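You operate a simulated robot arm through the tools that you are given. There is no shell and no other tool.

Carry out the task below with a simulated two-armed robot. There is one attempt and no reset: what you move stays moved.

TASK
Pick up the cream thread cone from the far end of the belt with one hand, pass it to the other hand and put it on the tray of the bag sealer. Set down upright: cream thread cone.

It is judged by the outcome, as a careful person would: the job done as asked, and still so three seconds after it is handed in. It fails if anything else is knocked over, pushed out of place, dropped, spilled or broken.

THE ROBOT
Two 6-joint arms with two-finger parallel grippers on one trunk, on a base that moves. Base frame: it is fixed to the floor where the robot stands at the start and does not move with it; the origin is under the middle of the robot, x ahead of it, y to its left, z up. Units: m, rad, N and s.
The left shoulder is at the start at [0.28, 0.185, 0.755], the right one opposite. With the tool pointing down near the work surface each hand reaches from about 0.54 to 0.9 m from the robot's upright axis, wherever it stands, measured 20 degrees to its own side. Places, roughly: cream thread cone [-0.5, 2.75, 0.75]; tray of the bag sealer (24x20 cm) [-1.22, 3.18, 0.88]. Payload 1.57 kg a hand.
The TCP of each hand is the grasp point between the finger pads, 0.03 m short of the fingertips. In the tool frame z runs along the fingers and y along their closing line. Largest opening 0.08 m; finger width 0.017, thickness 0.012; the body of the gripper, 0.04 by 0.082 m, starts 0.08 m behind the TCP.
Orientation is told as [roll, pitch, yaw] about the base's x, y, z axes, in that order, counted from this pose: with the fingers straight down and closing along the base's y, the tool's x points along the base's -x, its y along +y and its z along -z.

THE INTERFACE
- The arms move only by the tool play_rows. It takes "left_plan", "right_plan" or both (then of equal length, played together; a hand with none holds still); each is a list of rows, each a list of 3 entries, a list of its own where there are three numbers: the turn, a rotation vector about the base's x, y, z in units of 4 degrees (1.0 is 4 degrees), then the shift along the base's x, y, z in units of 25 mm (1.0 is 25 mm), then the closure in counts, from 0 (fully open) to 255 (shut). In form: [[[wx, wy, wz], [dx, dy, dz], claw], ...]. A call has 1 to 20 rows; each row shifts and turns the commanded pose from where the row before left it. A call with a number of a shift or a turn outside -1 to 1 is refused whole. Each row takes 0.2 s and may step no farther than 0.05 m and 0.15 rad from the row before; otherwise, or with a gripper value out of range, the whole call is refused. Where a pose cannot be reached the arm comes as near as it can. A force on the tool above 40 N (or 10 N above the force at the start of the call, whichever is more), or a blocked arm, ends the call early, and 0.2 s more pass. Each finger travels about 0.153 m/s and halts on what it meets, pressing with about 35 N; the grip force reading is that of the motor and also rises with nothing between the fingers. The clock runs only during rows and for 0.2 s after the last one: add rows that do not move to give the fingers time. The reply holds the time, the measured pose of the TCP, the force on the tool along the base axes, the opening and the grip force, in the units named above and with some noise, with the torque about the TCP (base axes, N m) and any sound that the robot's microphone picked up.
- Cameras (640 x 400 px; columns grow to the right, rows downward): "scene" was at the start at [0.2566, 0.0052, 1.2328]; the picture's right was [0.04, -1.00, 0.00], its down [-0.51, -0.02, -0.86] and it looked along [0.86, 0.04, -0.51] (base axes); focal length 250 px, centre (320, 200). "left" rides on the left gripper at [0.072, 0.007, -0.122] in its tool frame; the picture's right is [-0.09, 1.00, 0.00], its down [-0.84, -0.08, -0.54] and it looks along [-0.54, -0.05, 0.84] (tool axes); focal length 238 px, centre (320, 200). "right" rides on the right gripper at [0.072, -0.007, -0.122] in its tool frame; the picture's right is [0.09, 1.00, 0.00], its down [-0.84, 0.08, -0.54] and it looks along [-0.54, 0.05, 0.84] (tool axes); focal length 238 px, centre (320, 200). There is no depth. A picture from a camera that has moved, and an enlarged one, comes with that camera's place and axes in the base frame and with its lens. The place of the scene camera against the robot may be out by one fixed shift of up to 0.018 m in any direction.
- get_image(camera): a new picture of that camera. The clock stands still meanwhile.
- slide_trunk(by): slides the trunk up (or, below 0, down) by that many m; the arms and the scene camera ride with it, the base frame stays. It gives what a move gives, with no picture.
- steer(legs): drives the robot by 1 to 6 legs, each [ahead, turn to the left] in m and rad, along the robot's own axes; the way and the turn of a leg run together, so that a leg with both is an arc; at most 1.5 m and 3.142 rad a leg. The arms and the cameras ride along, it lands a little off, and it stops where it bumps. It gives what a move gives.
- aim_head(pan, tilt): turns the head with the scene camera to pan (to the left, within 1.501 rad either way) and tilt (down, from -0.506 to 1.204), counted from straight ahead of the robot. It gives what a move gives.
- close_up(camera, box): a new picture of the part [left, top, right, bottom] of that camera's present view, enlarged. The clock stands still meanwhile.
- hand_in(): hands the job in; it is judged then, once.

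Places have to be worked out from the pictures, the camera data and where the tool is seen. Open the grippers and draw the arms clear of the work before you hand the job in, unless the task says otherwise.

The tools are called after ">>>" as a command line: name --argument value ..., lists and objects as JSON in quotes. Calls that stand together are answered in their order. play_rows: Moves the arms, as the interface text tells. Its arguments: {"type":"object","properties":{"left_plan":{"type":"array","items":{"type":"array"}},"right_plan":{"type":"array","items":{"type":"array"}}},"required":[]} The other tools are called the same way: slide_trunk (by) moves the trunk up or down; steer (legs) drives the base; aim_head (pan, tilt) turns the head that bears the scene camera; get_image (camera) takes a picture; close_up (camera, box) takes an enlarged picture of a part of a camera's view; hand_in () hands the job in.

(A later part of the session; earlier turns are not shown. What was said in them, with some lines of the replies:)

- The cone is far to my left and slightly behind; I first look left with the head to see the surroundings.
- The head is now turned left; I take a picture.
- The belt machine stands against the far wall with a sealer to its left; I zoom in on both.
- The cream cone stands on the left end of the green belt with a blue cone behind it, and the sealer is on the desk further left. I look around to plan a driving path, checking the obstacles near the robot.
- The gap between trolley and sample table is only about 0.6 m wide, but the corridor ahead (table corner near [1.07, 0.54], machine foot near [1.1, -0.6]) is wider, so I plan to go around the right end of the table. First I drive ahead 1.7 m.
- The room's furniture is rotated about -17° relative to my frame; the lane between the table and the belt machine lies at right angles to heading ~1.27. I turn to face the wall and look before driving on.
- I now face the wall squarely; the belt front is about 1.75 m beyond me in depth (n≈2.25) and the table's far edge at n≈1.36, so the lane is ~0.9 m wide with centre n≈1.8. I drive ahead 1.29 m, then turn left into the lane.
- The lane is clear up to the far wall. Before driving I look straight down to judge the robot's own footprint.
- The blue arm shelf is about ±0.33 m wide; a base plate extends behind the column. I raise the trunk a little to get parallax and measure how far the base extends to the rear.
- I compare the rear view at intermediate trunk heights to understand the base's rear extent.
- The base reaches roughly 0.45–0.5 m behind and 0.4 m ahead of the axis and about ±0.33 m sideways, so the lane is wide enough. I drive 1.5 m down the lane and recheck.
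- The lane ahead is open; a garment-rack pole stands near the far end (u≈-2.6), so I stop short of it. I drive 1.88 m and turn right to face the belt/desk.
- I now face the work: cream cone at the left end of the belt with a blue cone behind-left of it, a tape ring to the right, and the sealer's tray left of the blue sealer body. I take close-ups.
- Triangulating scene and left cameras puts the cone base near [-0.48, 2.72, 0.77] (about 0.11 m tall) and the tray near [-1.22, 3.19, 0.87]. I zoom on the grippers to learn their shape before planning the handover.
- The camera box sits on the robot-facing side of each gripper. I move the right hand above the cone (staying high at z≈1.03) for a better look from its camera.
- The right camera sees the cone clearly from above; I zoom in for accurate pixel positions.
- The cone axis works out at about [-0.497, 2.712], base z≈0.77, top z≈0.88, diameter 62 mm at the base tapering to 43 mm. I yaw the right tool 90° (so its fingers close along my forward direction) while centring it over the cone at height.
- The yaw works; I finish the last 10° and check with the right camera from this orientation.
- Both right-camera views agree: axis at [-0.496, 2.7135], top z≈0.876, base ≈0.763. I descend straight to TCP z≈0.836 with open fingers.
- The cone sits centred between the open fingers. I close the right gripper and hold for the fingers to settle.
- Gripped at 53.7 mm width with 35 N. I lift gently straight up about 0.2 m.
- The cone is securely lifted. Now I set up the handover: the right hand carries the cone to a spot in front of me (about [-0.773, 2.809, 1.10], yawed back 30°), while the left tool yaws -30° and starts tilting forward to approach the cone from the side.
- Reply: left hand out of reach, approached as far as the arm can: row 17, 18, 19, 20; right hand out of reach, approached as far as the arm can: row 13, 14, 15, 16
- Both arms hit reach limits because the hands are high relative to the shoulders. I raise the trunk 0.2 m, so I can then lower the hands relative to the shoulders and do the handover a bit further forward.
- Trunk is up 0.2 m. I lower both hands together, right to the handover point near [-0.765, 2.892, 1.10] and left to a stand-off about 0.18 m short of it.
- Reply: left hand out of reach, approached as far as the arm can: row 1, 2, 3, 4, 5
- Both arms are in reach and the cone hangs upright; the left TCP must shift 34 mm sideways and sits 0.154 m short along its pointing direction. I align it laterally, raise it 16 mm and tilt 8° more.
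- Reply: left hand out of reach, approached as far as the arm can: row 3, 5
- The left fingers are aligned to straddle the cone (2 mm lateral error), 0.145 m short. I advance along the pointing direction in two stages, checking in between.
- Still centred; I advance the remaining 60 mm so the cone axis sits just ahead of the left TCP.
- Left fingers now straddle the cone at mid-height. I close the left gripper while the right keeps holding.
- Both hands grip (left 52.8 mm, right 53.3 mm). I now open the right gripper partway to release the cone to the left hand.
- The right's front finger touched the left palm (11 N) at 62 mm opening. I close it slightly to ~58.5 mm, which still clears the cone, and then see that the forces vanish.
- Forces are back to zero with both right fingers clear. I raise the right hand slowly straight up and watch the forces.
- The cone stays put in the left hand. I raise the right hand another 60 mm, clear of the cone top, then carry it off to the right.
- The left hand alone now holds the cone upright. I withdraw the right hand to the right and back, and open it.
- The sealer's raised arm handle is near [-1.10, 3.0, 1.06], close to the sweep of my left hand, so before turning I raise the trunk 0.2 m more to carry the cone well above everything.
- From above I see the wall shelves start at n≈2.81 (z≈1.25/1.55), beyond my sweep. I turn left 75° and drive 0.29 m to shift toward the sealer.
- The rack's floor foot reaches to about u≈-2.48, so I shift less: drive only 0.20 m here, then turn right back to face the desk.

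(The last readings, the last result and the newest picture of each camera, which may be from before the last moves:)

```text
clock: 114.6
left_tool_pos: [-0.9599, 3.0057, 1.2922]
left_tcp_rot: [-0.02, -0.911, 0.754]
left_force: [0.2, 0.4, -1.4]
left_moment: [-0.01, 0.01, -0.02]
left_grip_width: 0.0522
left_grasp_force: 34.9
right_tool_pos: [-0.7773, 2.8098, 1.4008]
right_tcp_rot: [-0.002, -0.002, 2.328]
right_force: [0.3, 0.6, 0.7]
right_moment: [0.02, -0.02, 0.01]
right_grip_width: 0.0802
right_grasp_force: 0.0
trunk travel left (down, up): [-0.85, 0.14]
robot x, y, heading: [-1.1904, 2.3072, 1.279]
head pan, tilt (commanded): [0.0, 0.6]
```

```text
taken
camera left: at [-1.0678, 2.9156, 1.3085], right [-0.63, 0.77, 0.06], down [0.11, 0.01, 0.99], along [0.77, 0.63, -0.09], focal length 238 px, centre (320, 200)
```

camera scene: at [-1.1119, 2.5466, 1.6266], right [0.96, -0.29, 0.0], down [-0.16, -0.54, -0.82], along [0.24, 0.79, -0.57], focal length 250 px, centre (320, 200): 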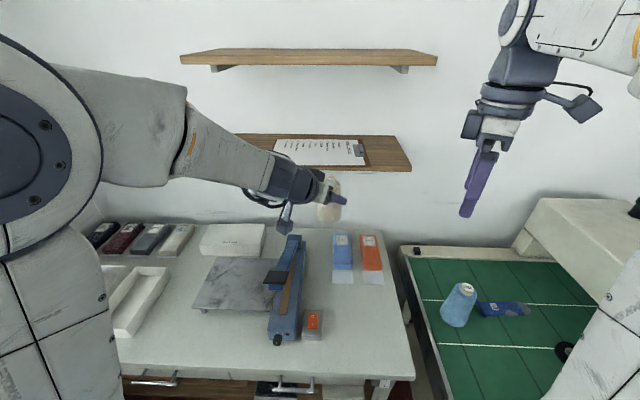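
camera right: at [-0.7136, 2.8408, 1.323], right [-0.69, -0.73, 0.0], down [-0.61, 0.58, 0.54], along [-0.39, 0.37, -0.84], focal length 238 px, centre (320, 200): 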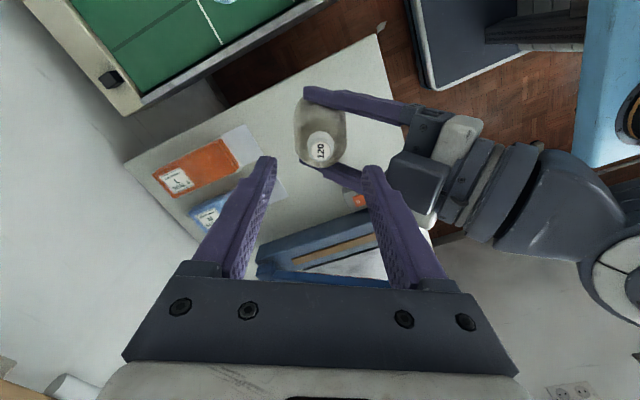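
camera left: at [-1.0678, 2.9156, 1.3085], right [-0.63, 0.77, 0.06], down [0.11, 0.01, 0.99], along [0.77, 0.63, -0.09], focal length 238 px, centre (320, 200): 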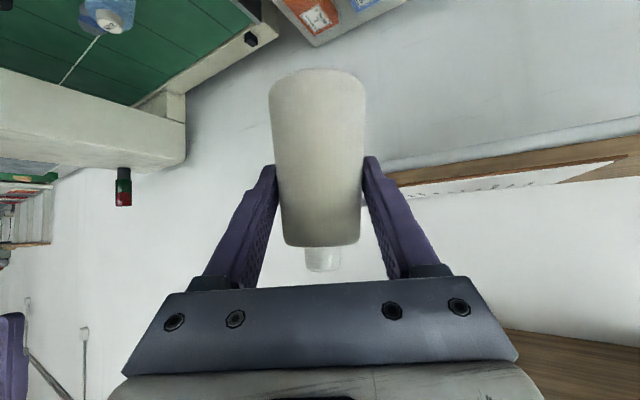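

Now I face the desk with the tray ahead-left. I zoom in on the tray and sealer.

>>> close_up --camera "scene" --box '[170, 220, 350, 350]'

```text
3.08 times, centred on (260, 285) of scene
camera zoom: at [-1.1119, 2.5466, 1.6266], right [0.96, -0.29, 0.0], down [-0.16, -0.54, -0.82], along [0.24, 0.79, -0.57], focal length 771 px, centre (505, -62)
```

zoom: 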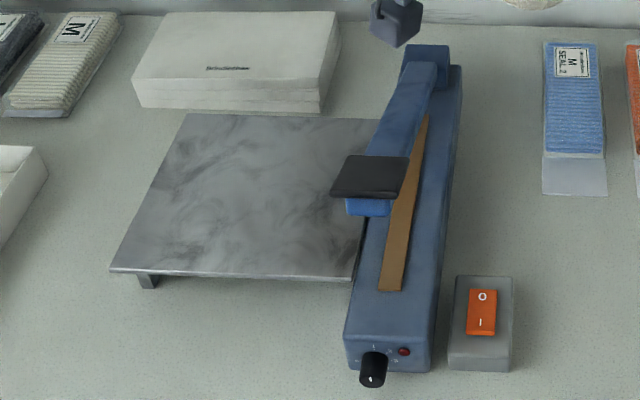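

The tray's corners (after a ~15 mm camera height correction found from the cone) give a centre near [-1.217, 3.168] at z≈0.885–0.90; the sealer arm handle is at about [-1.10, 3.0, 1.06]. I lower the trunk 0.07 m and then move the left hand sideways over the tray, cone bottom still ≈1.16.

>>> slide_trunk --by -0.07

>>> play_rows --left_plan '[[[0, 0, 0], [-0.4, 0.23, 0], 255], [[0, 0, 0], [-0.787, 0.466, 0], 255], [[0, 0, 0], [-0.787, 0.466, 0], 255], [[0, 0, 0], [-0.787, 0.466, 0], 255], [[0, 0, 0], [-0.787, 0.466, 0], 255], [[0, 0, 0], [-0.787, 0.466, 0], 255], [[0, 0, 0], [-0.787, 0.466, 0], 255], [[0, 0, 0], [-0.787, 0.466, 0], 255], [[0, 0, 0], [-0.787, 0.466, 0], 255], [[0, 0, 0], [-0.787, 0.466, 0], 255], [[0, 0, 0], [-0.787, 0.466, 0], 255], [[0, 0, 0], [-0.787, 0.466, 0], 255], [[0, 0, 0], [-0.4, 0.23, 0], 255], [[0, 0, 0], [0, 0, 0], 255]]'

>>> get_image --camera "scene"

>>> get_image --camera "left"

```text
clock: 115.7
left_tool_pos: [-0.9601, 3.005, 1.2213]
left_tcp_rot: [-0.018, -0.913, 0.753]
left_force: [0.5, 0.1, -1.9]
left_moment: [-0.04, 0.01, -0.01]
left_grip_width: 0.0522
left_grasp_force: 35.2
right_tool_pos: [-0.7776, 2.8094, 1.3308]
right_tcp_rot: [-0.003, -0.002, 2.325]
right_force: [-0.4, 0.9, 0.2]
right_moment: [0.01, -0.01, 0.03]
right_grip_width: 0.08
right_grasp_force: 0.0
trunk travel left (down, up): [-0.78, 0.21]
robot x, y, heading: [-1.1935, 2.3033, 1.281]
head pan, tilt (commanded): [0.0, 0.6]
```

```text
clock: 118.7
left_tool_pos: [-1.1967, 3.1461, 1.2222]
left_tcp_rot: [-0.018, -0.912, 0.753]
left_force: [0.6, 0.0, -0.6]
left_moment: [0.01, -0.03, -0.04]
left_grip_width: 0.0522
left_grasp_force: 34.8
right_tool_pos: [-0.7782, 2.8099, 1.3303]
right_tcp_rot: [-0.001, -0.003, 2.324]
right_force: [0.5, 0.2, -0.4]
right_moment: [-0.01, 0.02, -0.01]
right_grip_width: 0.0799
right_grasp_force: 0.0
trunk travel left (down, up): [-0.78, 0.21]
robot x, y, heading: [-1.1921, 2.3104, 1.275]
head pan, tilt (commanded): [0.0, 0.6]
```

```text
taken
camera scene: at [-1.112, 2.5466, 1.5565], right [0.96, -0.29, 0.0], down [-0.16, -0.54, -0.82], along [0.24, 0.79, -0.57], focal length 250 px, centre (320, 200)
```

scene: 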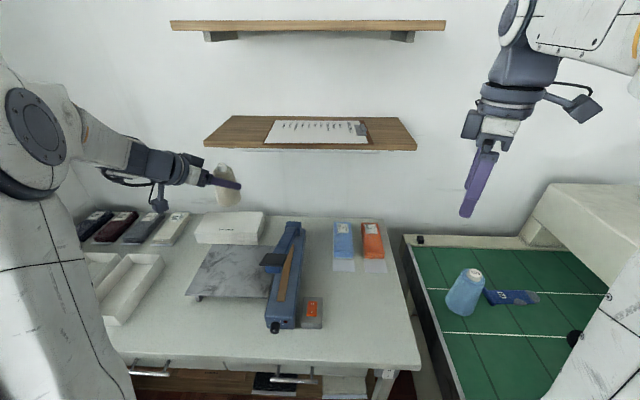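

```text
taken
camera left: at [-1.3046, 3.0558, 1.2393], right [-0.63, 0.77, 0.06], down [0.11, 0.01, 0.99], along [0.77, 0.63, -0.09], focal length 238 px, centre (320, 200)
```

left: 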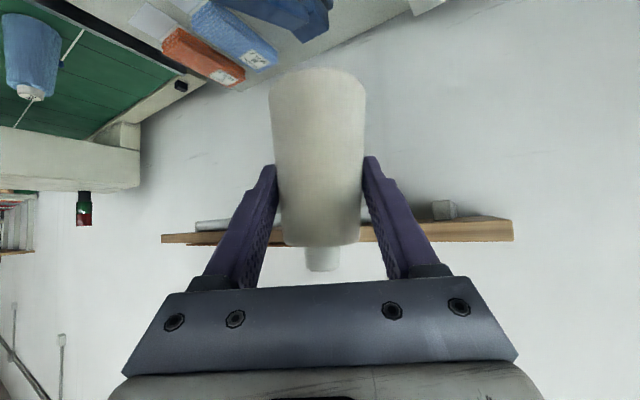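

The hand is nearly over the tray. I zoom on the held cone and the tray to calibrate the scene camera against the known hand position.

>>> close_up --camera "scene" --box '[150, 140, 310, 240]'

>>> close_up --camera "scene" --box '[170, 200, 330, 340]'

```text
4.00 times, centred on (230, 190) of scene
camera zoom: at [-1.112, 2.5466, 1.5565], right [0.96, -0.29, 0.0], down [-0.16, -0.54, -0.82], along [0.24, 0.79, -0.57], focal length 1002 px, centre (680, 240)
```

zoom: 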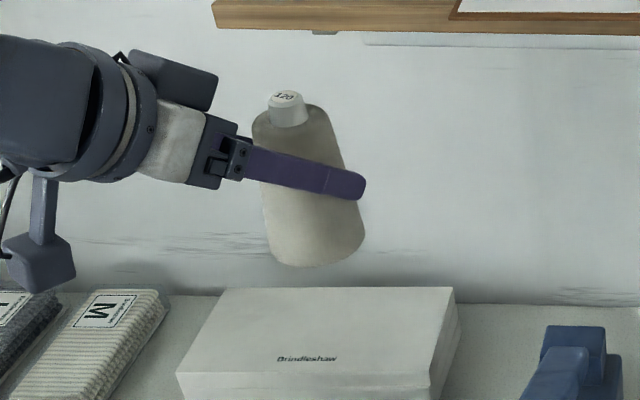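

```text
2.86 times, centred on (250, 270) of scene
camera zoom: at [-1.112, 2.5466, 1.5565], right [0.96, -0.29, 0.0], down [-0.16, -0.54, -0.82], along [0.24, 0.79, -0.57], focal length 716 px, centre (520, 0)
```

zoom: 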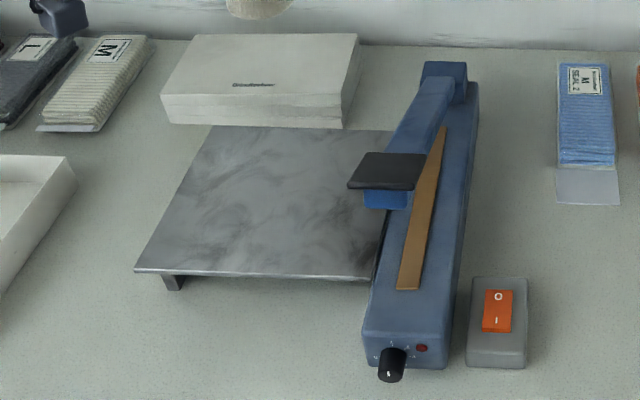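

The calibration is consistent (scene camera ≈12 mm lower than told): tray surface z≈0.885, centre ≈[-1.223, 3.165]. I move the cone over [-1.232, 3.168], then lower with the trunk by 0.15 m.

>>> play_rows --left_plan '[[[0, 0, 0], [-0.53, 0.24, 0], 255], [[0, 0, 0], [-0.53, 0.24, 0], 255], [[0, 0, 0], [-0.53, 0.24, 0], 255], [[0, 0, 0], [0, 0, 0], 255]]'

>>> slide_trunk --by -0.15

>>> get_image --camera "scene"

>>> close_up --camera "scene" --box '[120, 130, 320, 280]'

>>> get_image --camera "left"

```text
clock: 119.7
left_tool_pos: [-1.2354, 3.1635, 1.2222]
left_tcp_rot: [-0.02, -0.914, 0.753]
left_force: [0.4, 0.1, -1.6]
left_moment: [-0.01, 0.01, 0.03]
left_grip_width: 0.0523
left_grasp_force: 34.2
right_tool_pos: [-0.7776, 2.8105, 1.3312]
right_tcp_rot: [-0.002, -0.003, 2.325]
right_force: [-0.6, -0.8, -0.7]
right_moment: [-0.02, 0.02, 0.03]
right_grip_width: 0.0803
right_grasp_force: 0.1
trunk travel left (down, up): [-0.78, 0.21]
robot x, y, heading: [-1.1941, 2.3116, 1.278]
head pan, tilt (commanded): [0.0, 0.6]
```

```text
clock: 121.5
left_tool_pos: [-1.2349, 3.1629, 1.0719]
left_tcp_rot: [-0.02, -0.912, 0.754]
left_force: [-0.4, -0.6, -2.3]
left_moment: [-0.02, 0.01, -0.01]
left_grip_width: 0.0519
left_grasp_force: 34.5
right_tool_pos: [-0.777, 2.8105, 1.1796]
right_tcp_rot: [-0.002, -0.003, 2.326]
right_force: [0.0, -0.3, -0.5]
right_moment: [0.0, 0.02, 0.01]
right_grip_width: 0.0798
right_grasp_force: 0.1
trunk travel left (down, up): [-0.63, 0.36]
robot x, y, heading: [-1.1883, 2.3085, 1.283]
head pan, tilt (commanded): [0.0, 0.6]
```

```text
taken
camera scene: at [-1.1119, 2.5465, 1.4066], right [0.96, -0.29, 0.0], down [-0.16, -0.54, -0.83], along [0.24, 0.79, -0.56], focal length 250 px, centre (320, 200)
```

scene: 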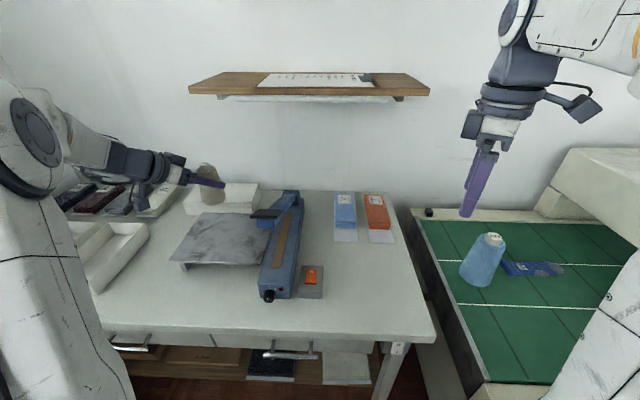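

```text
2.67 times, centred on (220, 205) of scene
camera zoom: at [-1.1119, 2.5465, 1.4066], right [0.96, -0.29, 0.0], down [-0.16, -0.54, -0.83], along [0.24, 0.79, -0.56], focal length 668 px, centre (587, 187)
```

zoom: 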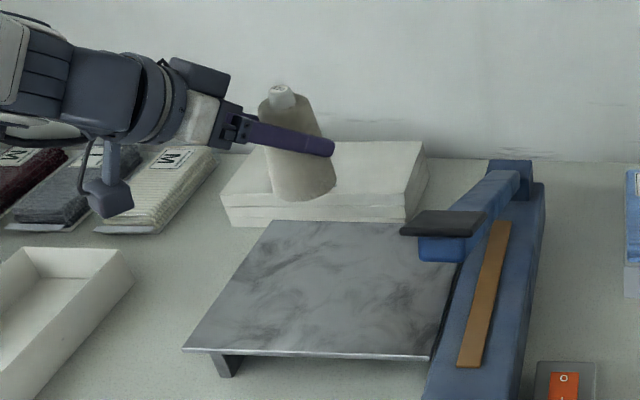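

```text
taken
camera left: at [-1.344, 3.074, 1.0887], right [-0.63, 0.77, 0.06], down [0.11, 0.01, 0.99], along [0.77, 0.63, -0.09], focal length 238 px, centre (320, 200)
```

left: 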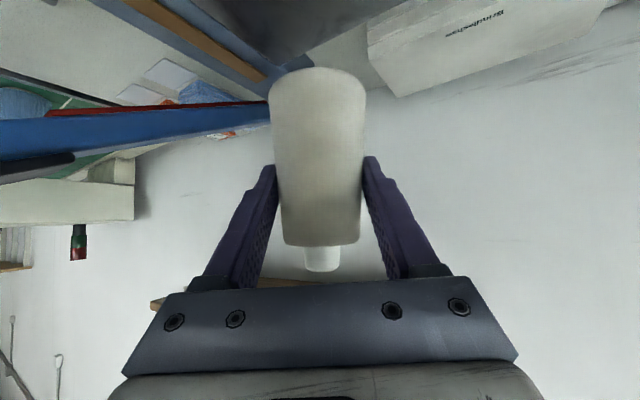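

The cone's projected landing spot is near the tray centre, well clear of the sealer arm. I lower the trunk another 0.09 m (cone base to ≈0.92).

>>> slide_trunk --by -0.09

>>> close_up --camera "scene" --box '[120, 100, 320, 250]'

>>> get_image --camera "left"

```text
clock: 122.7
left_tool_pos: [-1.2357, 3.1641, 0.9825]
left_tcp_rot: [-0.019, -0.913, 0.754]
left_force: [-0.3, 0.0, -1.6]
left_moment: [0.0, 0.0, 0.0]
left_grip_width: 0.0518
left_grasp_force: 34.8
right_tool_pos: [-0.7773, 2.8091, 1.0906]
right_tcp_rot: [-0.002, -0.003, 2.326]
right_force: [-0.4, -0.9, -0.7]
right_moment: [-0.03, -0.02, 0.01]
right_grip_width: 0.0801
right_grasp_force: 0.1
trunk travel left (down, up): [-0.54, 0.45]
robot x, y, heading: [-1.192, 2.3067, 1.273]
head pan, tilt (commanded): [0.0, 0.6]
```

```text
2.67 times, centred on (220, 175) of scene
camera zoom: at [-1.1119, 2.5465, 1.3166], right [0.96, -0.29, 0.0], down [-0.16, -0.54, -0.83], along [0.24, 0.79, -0.56], focal length 668 px, centre (587, 267)
```

zoom: 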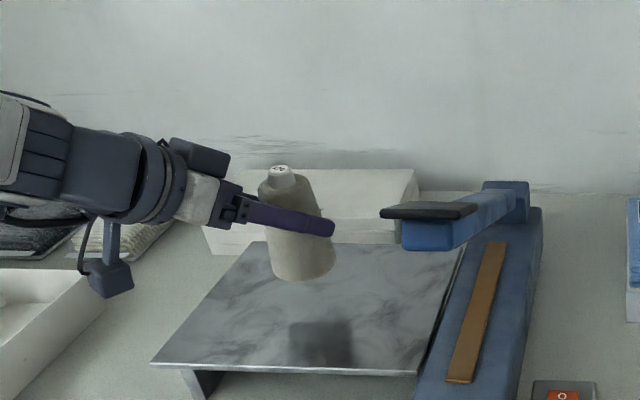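

```text
taken
camera left: at [-1.344, 3.074, 0.9987], right [-0.63, 0.77, 0.06], down [0.11, 0.01, 0.99], along [0.77, 0.63, -0.09], focal length 238 px, centre (320, 200)
```

left: 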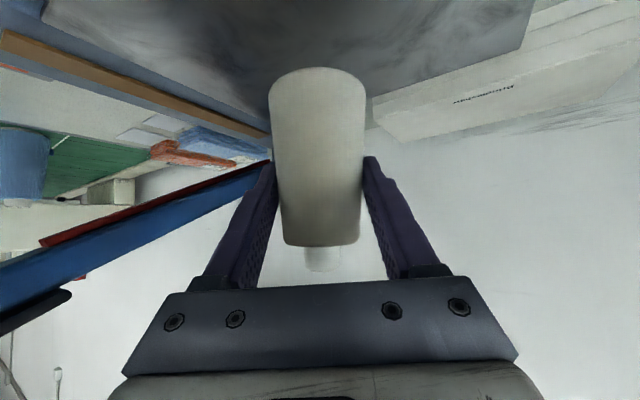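

Cone hangs upright about 3 cm above the tray. I lower the arm in small steps and watch the vertical force.

>>> play_rows --left_plan '[[[0, 0, 0], [0, 0, -0.2], 255], [[0, 0, 0], [0, 0, -0.2], 255], [[0, 0, 0], [0, 0, -0.2], 255], [[0, 0, 0], [0, 0, -0.2], 255], [[0, 0, 0], [0, 0, 0], 255]]'

>>> close_up --camera "scene" --box '[150, 130, 290, 240]'

>>> get_image --camera "left"

```text
clock: 123.9
left_tool_pos: [-1.2359, 3.1631, 0.9614]
left_tcp_rot: [-0.018, -0.913, 0.755]
left_force: [0.4, 0.4, -1.9]
left_moment: [-0.05, 0.0, 0.06]
left_grip_width: 0.052
left_grasp_force: 35.0
right_tool_pos: [-0.7777, 2.81, 1.0898]
right_tcp_rot: [-0.001, 0.0, 2.324]
right_force: [-0.6, 0.0, 0.0]
right_moment: [-0.01, 0.01, 0.01]
right_grip_width: 0.0799
right_grasp_force: 0.1
trunk travel left (down, up): [-0.54, 0.45]
robot x, y, heading: [-1.1906, 2.3096, 1.28]
head pan, tilt (commanded): [0.0, 0.6]
```

```text
3.64 times, centred on (220, 185) of scene
camera zoom: at [-1.1119, 2.5466, 1.3165], right [0.96, -0.29, 0.0], down [-0.16, -0.54, -0.82], along [0.24, 0.79, -0.57], focal length 911 px, centre (684, 254)
```

zoom: 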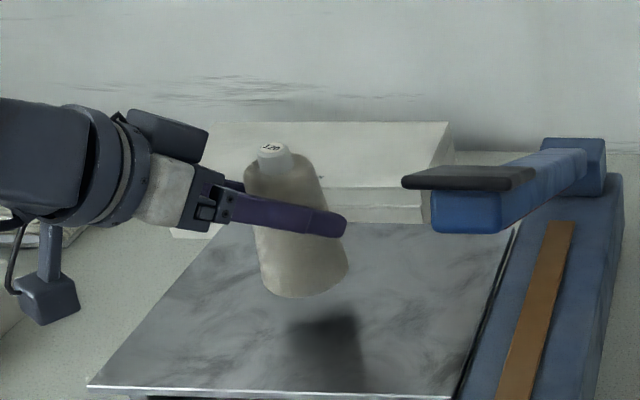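

```text
taken
camera left: at [-1.3438, 3.0742, 0.9783], right [-0.63, 0.77, 0.06], down [0.1, 0.01, 0.99], along [0.77, 0.63, -0.09], focal length 238 px, centre (320, 200)
```

left: 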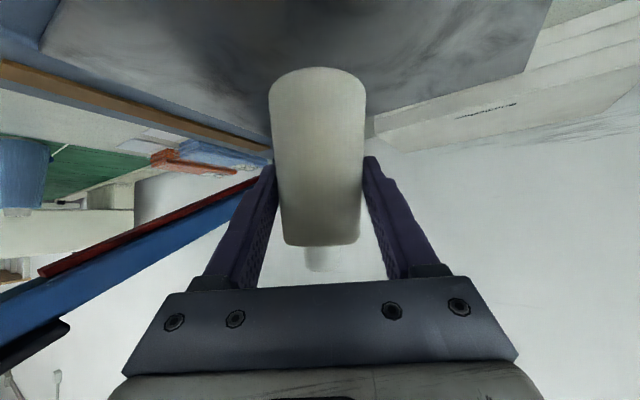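

Still no contact (base ≈0.898). I continue down in 2.5 mm steps.

>>> play_rows --left_plan '[[[0, 0, 0], [0, 0, -0.1], 255], [[0, 0, 0], [0, 0, -0.1], 255], [[0, 0, 0], [0, 0, -0.1], 255], [[0, 0, 0], [0, 0, 0], 255]]'

>>> close_up --camera "scene" --box '[150, 130, 290, 240]'

```text
clock: 124.9
left_tool_pos: [-1.2368, 3.1632, 0.9548]
left_tcp_rot: [-0.018, -0.913, 0.753]
left_force: [0.4, 0.8, -1.4]
left_moment: [-0.04, 0.01, 0.02]
left_grip_width: 0.0521
left_grasp_force: 34.3
right_tool_pos: [-0.7777, 2.8103, 1.092]
right_tcp_rot: [-0.001, -0.002, 2.326]
right_force: [-0.1, -0.3, -0.4]
right_moment: [0.02, -0.01, -0.01]
right_grip_width: 0.0799
right_grasp_force: 0.1
trunk travel left (down, up): [-0.54, 0.45]
robot x, y, heading: [-1.1917, 2.3102, 1.276]
head pan, tilt (commanded): [0.0, 0.6]
```

```text
3.64 times, centred on (220, 185) of scene
camera zoom: at [-1.1119, 2.5466, 1.3165], right [0.96, -0.29, 0.0], down [-0.16, -0.54, -0.82], along [0.24, 0.79, -0.57], focal length 911 px, centre (684, 254)
```

zoom: 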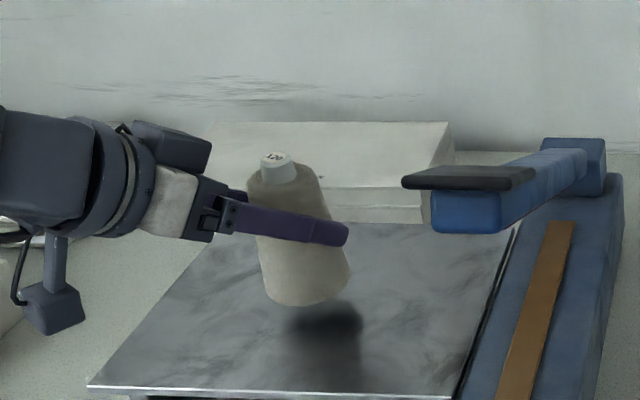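

The shadow shows a small gap remains; I continue with three more 2.5 mm steps.

>>> play_rows --left_plan '[[[0, 0, 0], [0, 0, -0.1], 255], [[0, 0, 0], [0, 0, -0.1], 255], [[0, 0, 0], [0, 0, -0.1], 255], [[0, 0, 0], [0, 0, 0], 255]]'

>>> close_up --camera "scene" --box '[150, 130, 290, 240]'

```text
clock: 125.9
left_tool_pos: [-1.2353, 3.1632, 0.9476]
left_tcp_rot: [-0.019, -0.912, 0.755]
left_force: [0.4, -0.7, -2.5]
left_moment: [-0.03, 0.01, -0.01]
left_grip_width: 0.052
left_grasp_force: 35.2
right_tool_pos: [-0.7773, 2.8097, 1.0901]
right_tcp_rot: [-0.002, -0.002, 2.325]
right_force: [-0.3, -0.2, 0.0]
right_moment: [0.02, 0.0, 0.02]
right_grip_width: 0.0801
right_grasp_force: 0.1
trunk travel left (down, up): [-0.54, 0.45]
robot x, y, heading: [-1.1873, 2.3098, 1.28]
head pan, tilt (commanded): [0.0, 0.6]
```

```text
3.64 times, centred on (220, 185) of scene
camera zoom: at [-1.1119, 2.5466, 1.3165], right [0.96, -0.29, 0.0], down [-0.16, -0.54, -0.82], along [0.24, 0.79, -0.57], focal length 911 px, centre (684, 254)
```

zoom: 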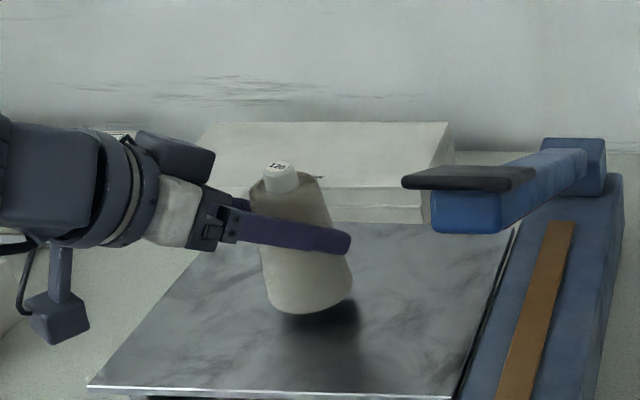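

Nearly touching; I go on with 1.5 mm steps, checking the force.

>>> play_rows --left_plan '[[[0, 0, 0], [0, 0, -0.06], 255], [[0, 0, 0], [0, 0, -0.06], 255], [[0, 0, 0], [0, 0, 0], 255]]'

>>> close_up --camera "scene" --box '[180, 150, 270, 220]'

```text
clock: 126.7
left_tool_pos: [-1.2354, 3.1625, 0.9449]
left_tcp_rot: [-0.019, -0.913, 0.756]
left_force: [-0.1, 0.0, -2.1]
left_moment: [-0.01, 0.0, -0.01]
left_grip_width: 0.052
left_grasp_force: 34.7
right_tool_pos: [-0.7766, 2.809, 1.09]
right_tcp_rot: [-0.001, -0.002, 2.324]
right_force: [-1.0, -0.9, -0.3]
right_moment: [0.02, 0.01, -0.02]
right_grip_width: 0.08
right_grasp_force: 0.1
trunk travel left (down, up): [-0.54, 0.45]
robot x, y, heading: [-1.1923, 2.3073, 1.278]
head pan, tilt (commanded): [0.0, 0.6]
```

```text
5.71 times, centred on (225, 185) of scene
camera zoom: at [-1.1119, 2.5466, 1.3165], right [0.96, -0.29, 0.0], down [-0.16, -0.54, -0.82], along [0.24, 0.79, -0.57], focal length 1431 px, centre (863, 286)
```

zoom: 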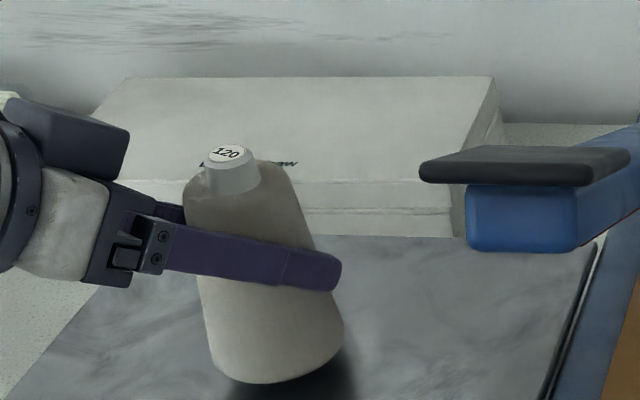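

The cone is upright and still free (no upward force). I lower a few more small steps.

>>> play_rows --left_plan '[[[0, 0, 0], [0, 0, -0.06], 255], [[0, 0, 0], [0, 0, -0.06], 255], [[0, 0, 0], [0, 0, 0], 255]]'

>>> close_up --camera "scene" --box '[180, 150, 270, 220]'

```text
clock: 127.5
left_tool_pos: [-1.2353, 3.1626, 0.9414]
left_tcp_rot: [-0.021, -0.914, 0.753]
left_force: [1.1, 0.0, -1.5]
left_moment: [-0.01, 0.02, -0.01]
left_grip_width: 0.0519
left_grasp_force: 34.3
right_tool_pos: [-0.7769, 2.8095, 1.0901]
right_tcp_rot: [-0.001, -0.001, 2.324]
right_force: [0.3, -0.2, -0.3]
right_moment: [0.02, -0.02, -0.01]
right_grip_width: 0.0801
right_grasp_force: 0.0
trunk travel left (down, up): [-0.54, 0.45]
robot x, y, heading: [-1.191, 2.3081, 1.277]
head pan, tilt (commanded): [0.0, 0.6]
```

```text
5.71 times, centred on (225, 185) of scene
camera zoom: at [-1.1119, 2.5466, 1.3165], right [0.96, -0.29, 0.0], down [-0.16, -0.54, -0.82], along [0.24, 0.79, -0.57], focal length 1431 px, centre (863, 286)
```

zoom: 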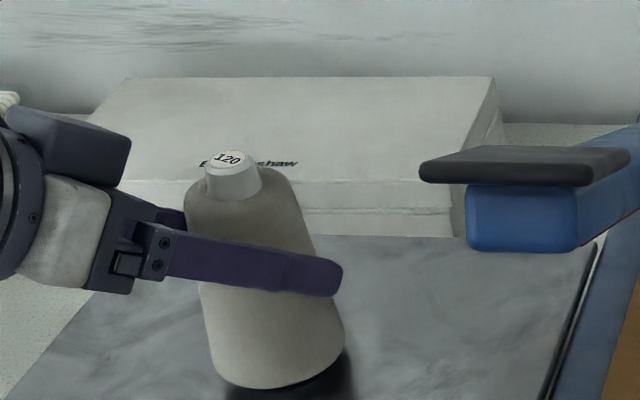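

Still no contact force; I look closer at the base gap.

>>> close_up --camera "scene" --box '[195, 185, 260, 230]'

>>> play_rows --left_plan '[[[0, 0, 0], [0, 0, -0.06], 255], [[0, 0, 0], [0, 0, -0.06], 255], [[0, 0, 0], [0, 0, 0], 255]]'

>>> close_up --camera "scene" --box '[195, 185, 260, 230]'

```text
8.89 times, centred on (228, 208) of scene
camera zoom: at [-1.1119, 2.5466, 1.3165], right [0.96, -0.29, 0.0], down [-0.16, -0.54, -0.82], along [0.24, 0.79, -0.57], focal length 2226 px, centre (1142, 133)
```

zoom: 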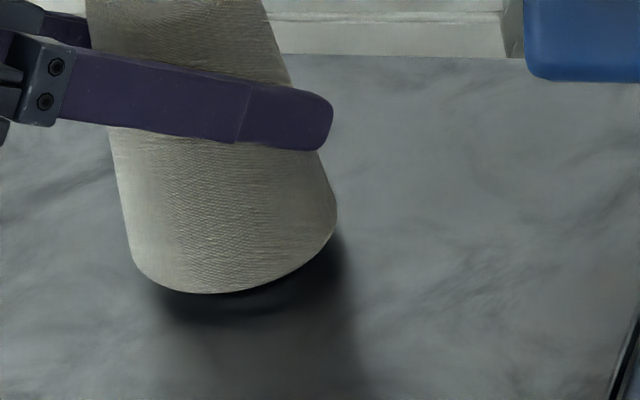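

```text
clock: 128.3
left_tool_pos: [-1.2337, 3.1623, 0.9382]
left_tcp_rot: [-0.019, -0.913, 0.754]
left_force: [-0.1, 0.3, -1.0]
left_moment: [-0.02, 0.03, 0.01]
left_grip_width: 0.052
left_grasp_force: 35.3
right_tool_pos: [-0.7777, 2.8096, 1.0906]
right_tcp_rot: [-0.001, -0.002, 2.326]
right_force: [0.1, -0.5, -0.2]
right_moment: [0.02, 0.01, 0.0]
right_grip_width: 0.0799
right_grasp_force: 0.1
trunk travel left (down, up): [-0.54, 0.45]
robot x, y, heading: [-1.1871, 2.3057, 1.276]
head pan, tilt (commanded): [0.0, 0.6]
```

```text
8.89 times, centred on (228, 208) of scene
camera zoom: at [-1.1119, 2.5466, 1.3165], right [0.96, -0.29, 0.0], down [-0.16, -0.54, -0.82], along [0.24, 0.79, -0.57], focal length 2226 px, centre (1142, 133)
```

zoom: 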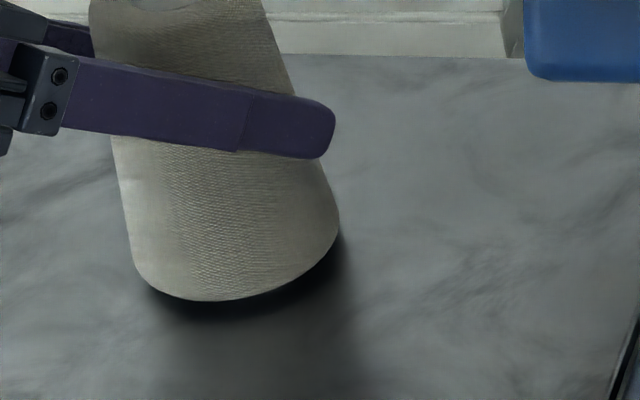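

About 4 mm seems left; continue lowering in the same small steps.

>>> play_rows --left_plan '[[[0, 0, 0], [0, 0, -0.06], 255], [[0, 0, 0], [0, 0, -0.06], 255], [[0, 0, 0], [0, 0, 0], 255]]'

>>> close_up --camera "scene" --box '[195, 185, 260, 230]'

```text
clock: 129.1
left_tool_pos: [-1.2343, 3.164, 0.9373]
left_tcp_rot: [-0.016, -0.916, 0.752]
left_force: [-0.2, -1.2, 15.6]
left_moment: [-0.3, -0.1, -0.04]
left_grip_width: 0.052
left_grasp_force: 35.1
right_tool_pos: [-0.7781, 2.8088, 1.09]
right_tcp_rot: [0.0, -0.003, 2.325]
right_force: [0.0, -0.6, -0.1]
right_moment: [0.01, 0.0, -0.01]
right_grip_width: 0.08
right_grasp_force: 0.2
trunk travel left (down, up): [-0.54, 0.45]
robot x, y, heading: [-1.189, 2.3059, 1.279]
head pan, tilt (commanded): [0.0, 0.6]
```

```text
8.89 times, centred on (228, 208) of scene
camera zoom: at [-1.1119, 2.5457, 1.3169], right [0.96, -0.29, 0.0], down [-0.16, -0.54, -0.83], along [0.24, 0.79, -0.56], focal length 2226 px, centre (1142, 133)
```

zoom: 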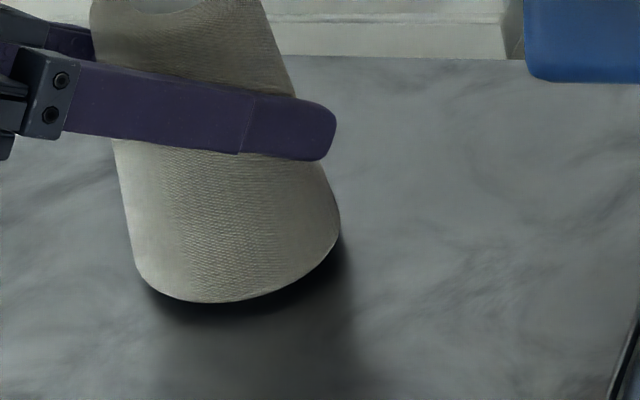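

Contact: vertical force rose to +15.6 N, at the near edge of the base. I relieve the press by about 1 mm and then open the fingers gradually.

>>> play_rows --left_plan '[[[0, 0, 0], [0, 0, 0.05], 255], [[0, 0, 0], [0, 0, 0], 255]]'

```text
clock: 129.7
left_tool_pos: [-1.2357, 3.1629, 0.9378]
left_tcp_rot: [-0.016, -0.916, 0.751]
left_force: [1.0, 1.7, 17.1]
left_moment: [-0.06, -0.25, 0.04]
left_grip_width: 0.0521
left_grasp_force: 34.9
right_tool_pos: [-0.7772, 2.8081, 1.0912]
right_tcp_rot: [-0.002, -0.004, 2.325]
right_force: [-0.7, -0.2, 0.5]
right_moment: [0.01, 0.03, 0.01]
right_grip_width: 0.0799
right_grasp_force: 0.0
trunk travel left (down, up): [-0.54, 0.45]
robot x, y, heading: [-1.1919, 2.3104, 1.276]
head pan, tilt (commanded): [0.0, 0.6]
```

The force is still 17 N; I raise by another 1.5 mm.

>>> play_rows --left_plan '[[[0, 0, 0], [0, 0, 0.04], 255], [[0, 0, 0], [0, 0, 0], 255]]'

```text
clock: 130.3
left_tool_pos: [-1.2351, 3.1626, 0.9377]
left_tcp_rot: [-0.018, -0.912, 0.753]
left_force: [0.9, 6.1, 12.4]
left_moment: [0.22, -0.25, 0.12]
left_grip_width: 0.0522
left_grasp_force: 34.9
right_tool_pos: [-0.7758, 2.809, 1.0905]
right_tcp_rot: [-0.001, -0.004, 2.326]
right_force: [0.5, -0.5, -0.1]
right_moment: [0.05, 0.02, 0.0]
right_grip_width: 0.0799
right_grasp_force: 0.0
trunk travel left (down, up): [-0.54, 0.45]
robot x, y, heading: [-1.1902, 2.3092, 1.281]
head pan, tilt (commanded): [0.0, 0.6]
```

Force is dropping; one more 1 mm raise.

>>> play_rows --left_plan '[[[0, 0, 0], [0, 0, 0.04], 255], [[0, 0, 0], [0, 0, 0], 255]]'

>>> close_up --camera "scene" --box '[195, 185, 260, 230]'

```text
clock: 130.9
left_tool_pos: [-1.2355, 3.1636, 0.9376]
left_tcp_rot: [-0.022, -0.912, 0.754]
left_force: [2.1, 3.0, 5.1]
left_moment: [0.06, -0.15, 0.06]
left_grip_width: 0.0517
left_grasp_force: 36.1
right_tool_pos: [-0.7785, 2.8103, 1.0912]
right_tcp_rot: [-0.001, -0.004, 2.325]
right_force: [0.2, -0.3, -1.2]
right_moment: [-0.01, -0.05, -0.01]
right_grip_width: 0.0802
right_grasp_force: 0.1
trunk travel left (down, up): [-0.54, 0.45]
robot x, y, heading: [-1.1908, 2.3061, 1.283]
head pan, tilt (commanded): [0.0, 0.6]
```

```text
8.89 times, centred on (228, 208) of scene
camera zoom: at [-1.1118, 2.5463, 1.3165], right [0.96, -0.29, 0.0], down [-0.16, -0.54, -0.83], along [0.24, 0.79, -0.56], focal length 2226 px, centre (1142, 133)
```

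zoom: 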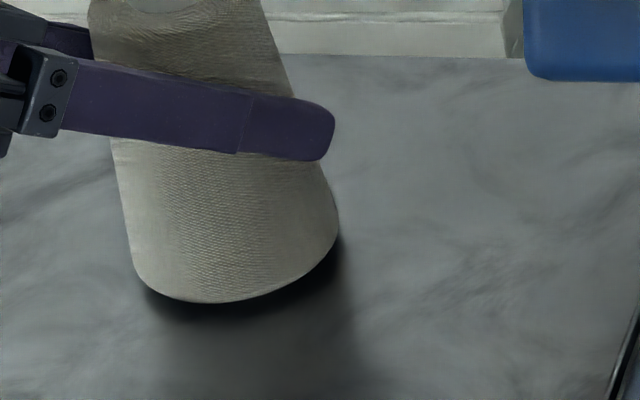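

Only ~5 N remains and the base rests on the tray. I open the left gripper step by step.

>>> play_rows --left_plan '[[[0, 0, 0], [0, 0, 0], 90], [[0, 0, 0], [0, 0, 0], 84], [[0, 0, 0], [0, 0, 0], 78], [[0, 0, 0], [0, 0, 0], 66], [[0, 0, 0], [0, 0, 0], 50], [[0, 0, 0], [0, 0, 0], 30], [[0, 0, 0], [0, 0, 0], 0], [[0, 0, 0], [0, 0, 0], 0]]'

>>> close_up --camera "scene" --box '[180, 150, 270, 220]'

>>> get_image --camera "left"

```text
clock: 132.7
left_tool_pos: [-1.2365, 3.1631, 0.9376]
left_tcp_rot: [-0.019, -0.913, 0.753]
left_force: [-0.2, -0.6, 0.6]
left_moment: [0.0, 0.02, -0.02]
left_grip_width: 0.0801
left_grasp_force: 0.0
right_tool_pos: [-0.7775, 2.8094, 1.0894]
right_tcp_rot: [-0.002, -0.002, 2.324]
right_force: [-0.7, 0.0, -0.1]
right_moment: [0.0, -0.04, 0.02]
right_grip_width: 0.0796
right_grasp_force: 0.1
trunk travel left (down, up): [-0.54, 0.45]
robot x, y, heading: [-1.192, 2.3069, 1.277]
head pan, tilt (commanded): [0.0, 0.6]
```

```text
5.71 times, centred on (225, 185) of scene
camera zoom: at [-1.1119, 2.5465, 1.3166], right [0.96, -0.29, 0.0], down [-0.16, -0.54, -0.83], along [0.24, 0.79, -0.56], focal length 1431 px, centre (863, 286)
```

zoom: 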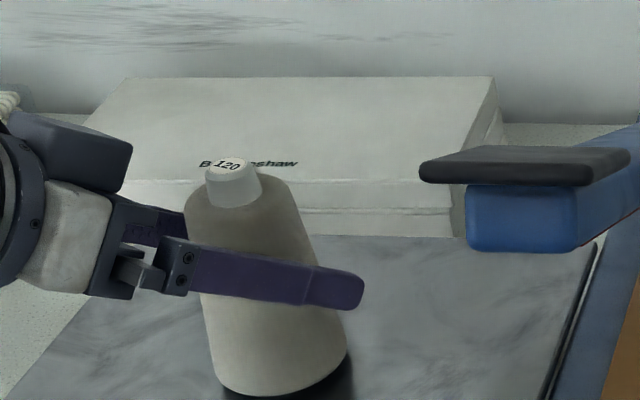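

```text
taken
camera left: at [-1.3439, 3.0743, 0.9549], right [-0.63, 0.77, 0.06], down [0.11, 0.01, 0.99], along [0.77, 0.63, -0.09], focal length 238 px, centre (320, 200)
```

left: 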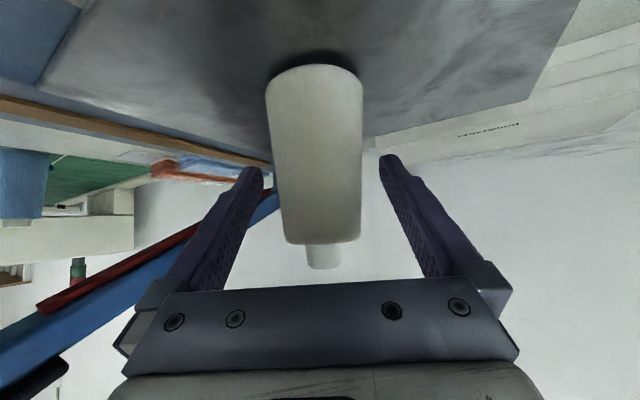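

The cone stands upright and free on the tray. I back the left hand straight out along its finger axis.

>>> play_rows --left_plan '[[[0, 0, 0], [-0.26, -0.243, 0.27], 0], [[0, 0, 0], [-0.52, -0.486, 0.5], 0], [[0, 0, 0], [-0.52, -0.486, 0.5], 0], [[0, 0, 0], [-0.52, -0.486, 0.5], 0], [[0, 0, 0], [-0.52, -0.486, 0.5], 0], [[0, 0, 0], [-0.52, -0.486, 0.5], 0], [[0, 0, 0], [-0.52, -0.486, 0.5], 0], [[0, 0, 0], [-0.3, -0.28, 0.5], 0], [[0, 0, 0], [0, 0, 0], 0]]'

>>> get_image --camera "scene"

>>> get_image --camera "left"

```text
clock: 134.7
left_tool_pos: [-1.3279, 3.0756, 1.0333]
left_tcp_rot: [-0.021, -0.912, 0.755]
left_force: [0.0, 0.1, -0.1]
left_moment: [0.02, 0.03, 0.01]
left_grip_width: 0.08
left_grasp_force: 0.0
right_tool_pos: [-0.777, 2.8091, 1.0901]
right_tcp_rot: [-0.002, 0.0, 2.324]
right_force: [0.1, -0.5, -0.4]
right_moment: [-0.07, 0.03, 0.01]
right_grip_width: 0.0798
right_grasp_force: 0.2
trunk travel left (down, up): [-0.54, 0.45]
robot x, y, heading: [-1.189, 2.3077, 1.286]
head pan, tilt (commanded): [0.0, 0.6]
```

```text
taken
camera scene: at [-1.1119, 2.5465, 1.3166], right [0.96, -0.29, 0.0], down [-0.16, -0.54, -0.83], along [0.24, 0.79, -0.56], focal length 250 px, centre (320, 200)
```

scene: 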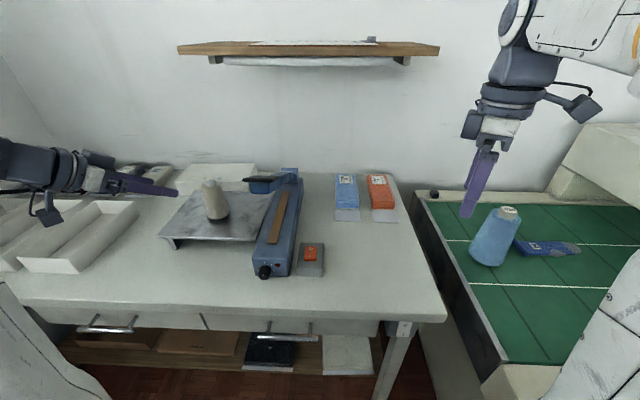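

```text
taken
camera left: at [-1.4361, 2.9877, 1.0499], right [-0.63, 0.77, 0.06], down [0.11, 0.01, 0.99], along [0.77, 0.63, -0.09], focal length 238 px, centre (320, 200)
```

left: 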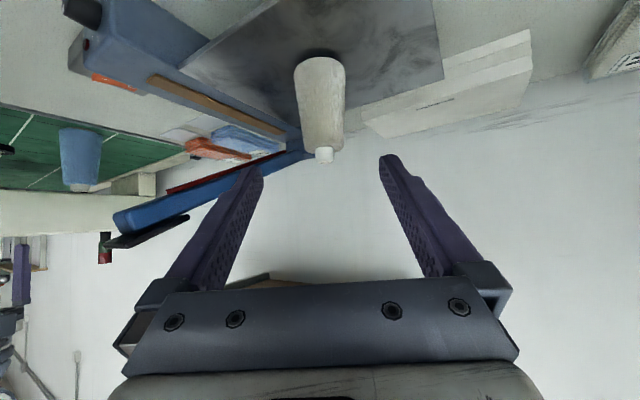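

The cone stands upright on the tray, clear of both hands. I raise the trunk to lift both arms away from the work and verify.

>>> slide_trunk --by 0.25

>>> play_rows --left_plan '[[[0, 0, 0], [-0.4, -0.6, 0.1], 0], [[0, 0, 0], [-0.4, -0.6, 0.1], 0], [[0, 0, 0], [-0.4, -0.6, 0.1], 0], [[0, 0, 0], [-0.4, -0.6, 0.1], 0], [[0, 0, 0], [0, 0, 0], 0], [[0, 0, 0], [0, 0, 0], 0], [[0, 0, 0], [0, 0, 0], 0]]'

>>> get_image --camera "scene"

>>> close_up --camera "scene" --box '[170, 200, 330, 320]'

```text
clock: 137.3
left_tool_pos: [-1.3284, 3.0762, 1.2826]
left_tcp_rot: [-0.019, -0.911, 0.755]
left_force: [-0.3, 0.6, 0.4]
left_moment: [0.03, -0.04, 0.0]
left_grip_width: 0.0801
left_grasp_force: 0.2
right_tool_pos: [-0.7774, 2.8102, 1.3401]
right_tcp_rot: [-0.001, -0.002, 2.325]
right_force: [-0.3, 0.0, -0.6]
right_moment: [-0.02, 0.02, 0.0]
right_grip_width: 0.08
right_grasp_force: 0.0
trunk travel left (down, up): [-0.79, 0.2]
robot x, y, heading: [-1.1919, 2.3101, 1.274]
head pan, tilt (commanded): [0.0, 0.6]
```

```text
clock: 138.9
left_tool_pos: [-1.367, 3.0162, 1.2928]
left_tcp_rot: [-0.021, -0.912, 0.753]
left_force: [0.7, -1.1, -0.7]
left_moment: [0.03, -0.01, -0.04]
left_grip_width: 0.08
left_grasp_force: 0.1
right_tool_pos: [-0.7777, 2.81, 1.3404]
right_tcp_rot: [-0.003, -0.001, 2.326]
right_force: [-0.4, -0.3, -0.5]
right_moment: [0.01, -0.02, -0.01]
right_grip_width: 0.0798
right_grasp_force: 0.1
trunk travel left (down, up): [-0.79, 0.2]
robot x, y, heading: [-1.1892, 2.3076, 1.279]
head pan, tilt (commanded): [0.0, 0.6]
```

```text
taken
camera scene: at [-1.1119, 2.5465, 1.5666], right [0.96, -0.29, 0.0], down [-0.16, -0.54, -0.83], along [0.24, 0.79, -0.56], focal length 250 px, centre (320, 200)
```

scene: 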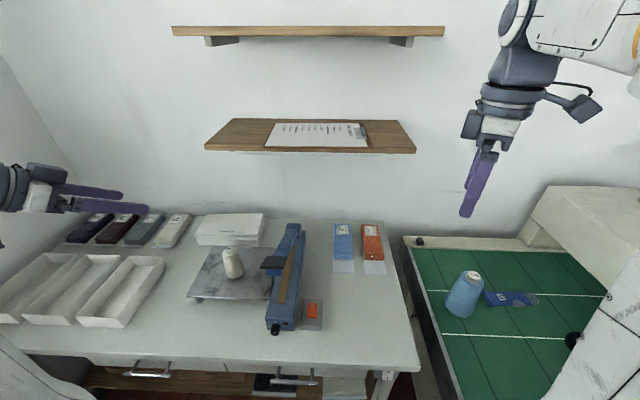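

```text
3.33 times, centred on (250, 260) of scene
camera zoom: at [-1.1119, 2.5465, 1.5666], right [0.96, -0.29, 0.0], down [-0.16, -0.54, -0.83], along [0.24, 0.79, -0.56], focal length 835 px, centre (553, 0)
```

zoom: 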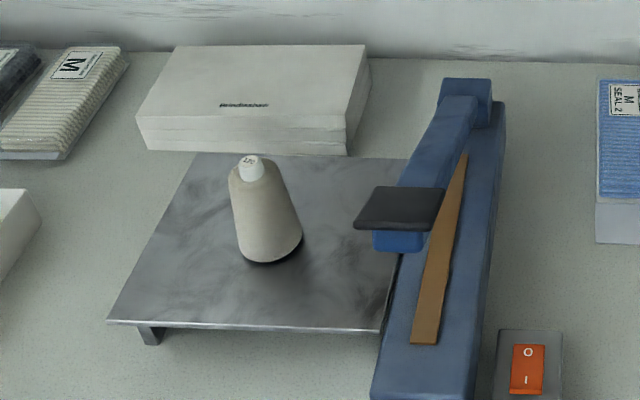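

The cone stands upright in the middle of the sealer tray. Nothing else has moved: the blue cone, sock, tape and sealer are where they were. Both grippers are open and clear of the work, so I hand the job in.

>>> hand_in

```text
The job is handed in.
```

The cream thread cone is standing upright near the middle of the bag sealer's tray, and the job is handed in. I haven't seen the judge's result.

- **Pick-up:** the right hand took the cone from the far end of the belt.
- **Handover:** the left hand gripped it before the right let go. While opening, a right finger briefly touched the left gripper with about 11 N. I closed it slightly and the force disappeared.
- **Placement:** the left hand set the cone down. It pressed on the tray with up to about 17 N before I eased off and opened the fingers.

In the last pictures the blue cone, sock and sealer look undisturbed. The black tape is mostly hidden behind the right arm, but it looked fine earlier and I worked away from it. Both grippers are open and raised clear of the work. I drove around the sample table rather than through the narrow gap by the trolley, and the robot bumped into nothing on the way.
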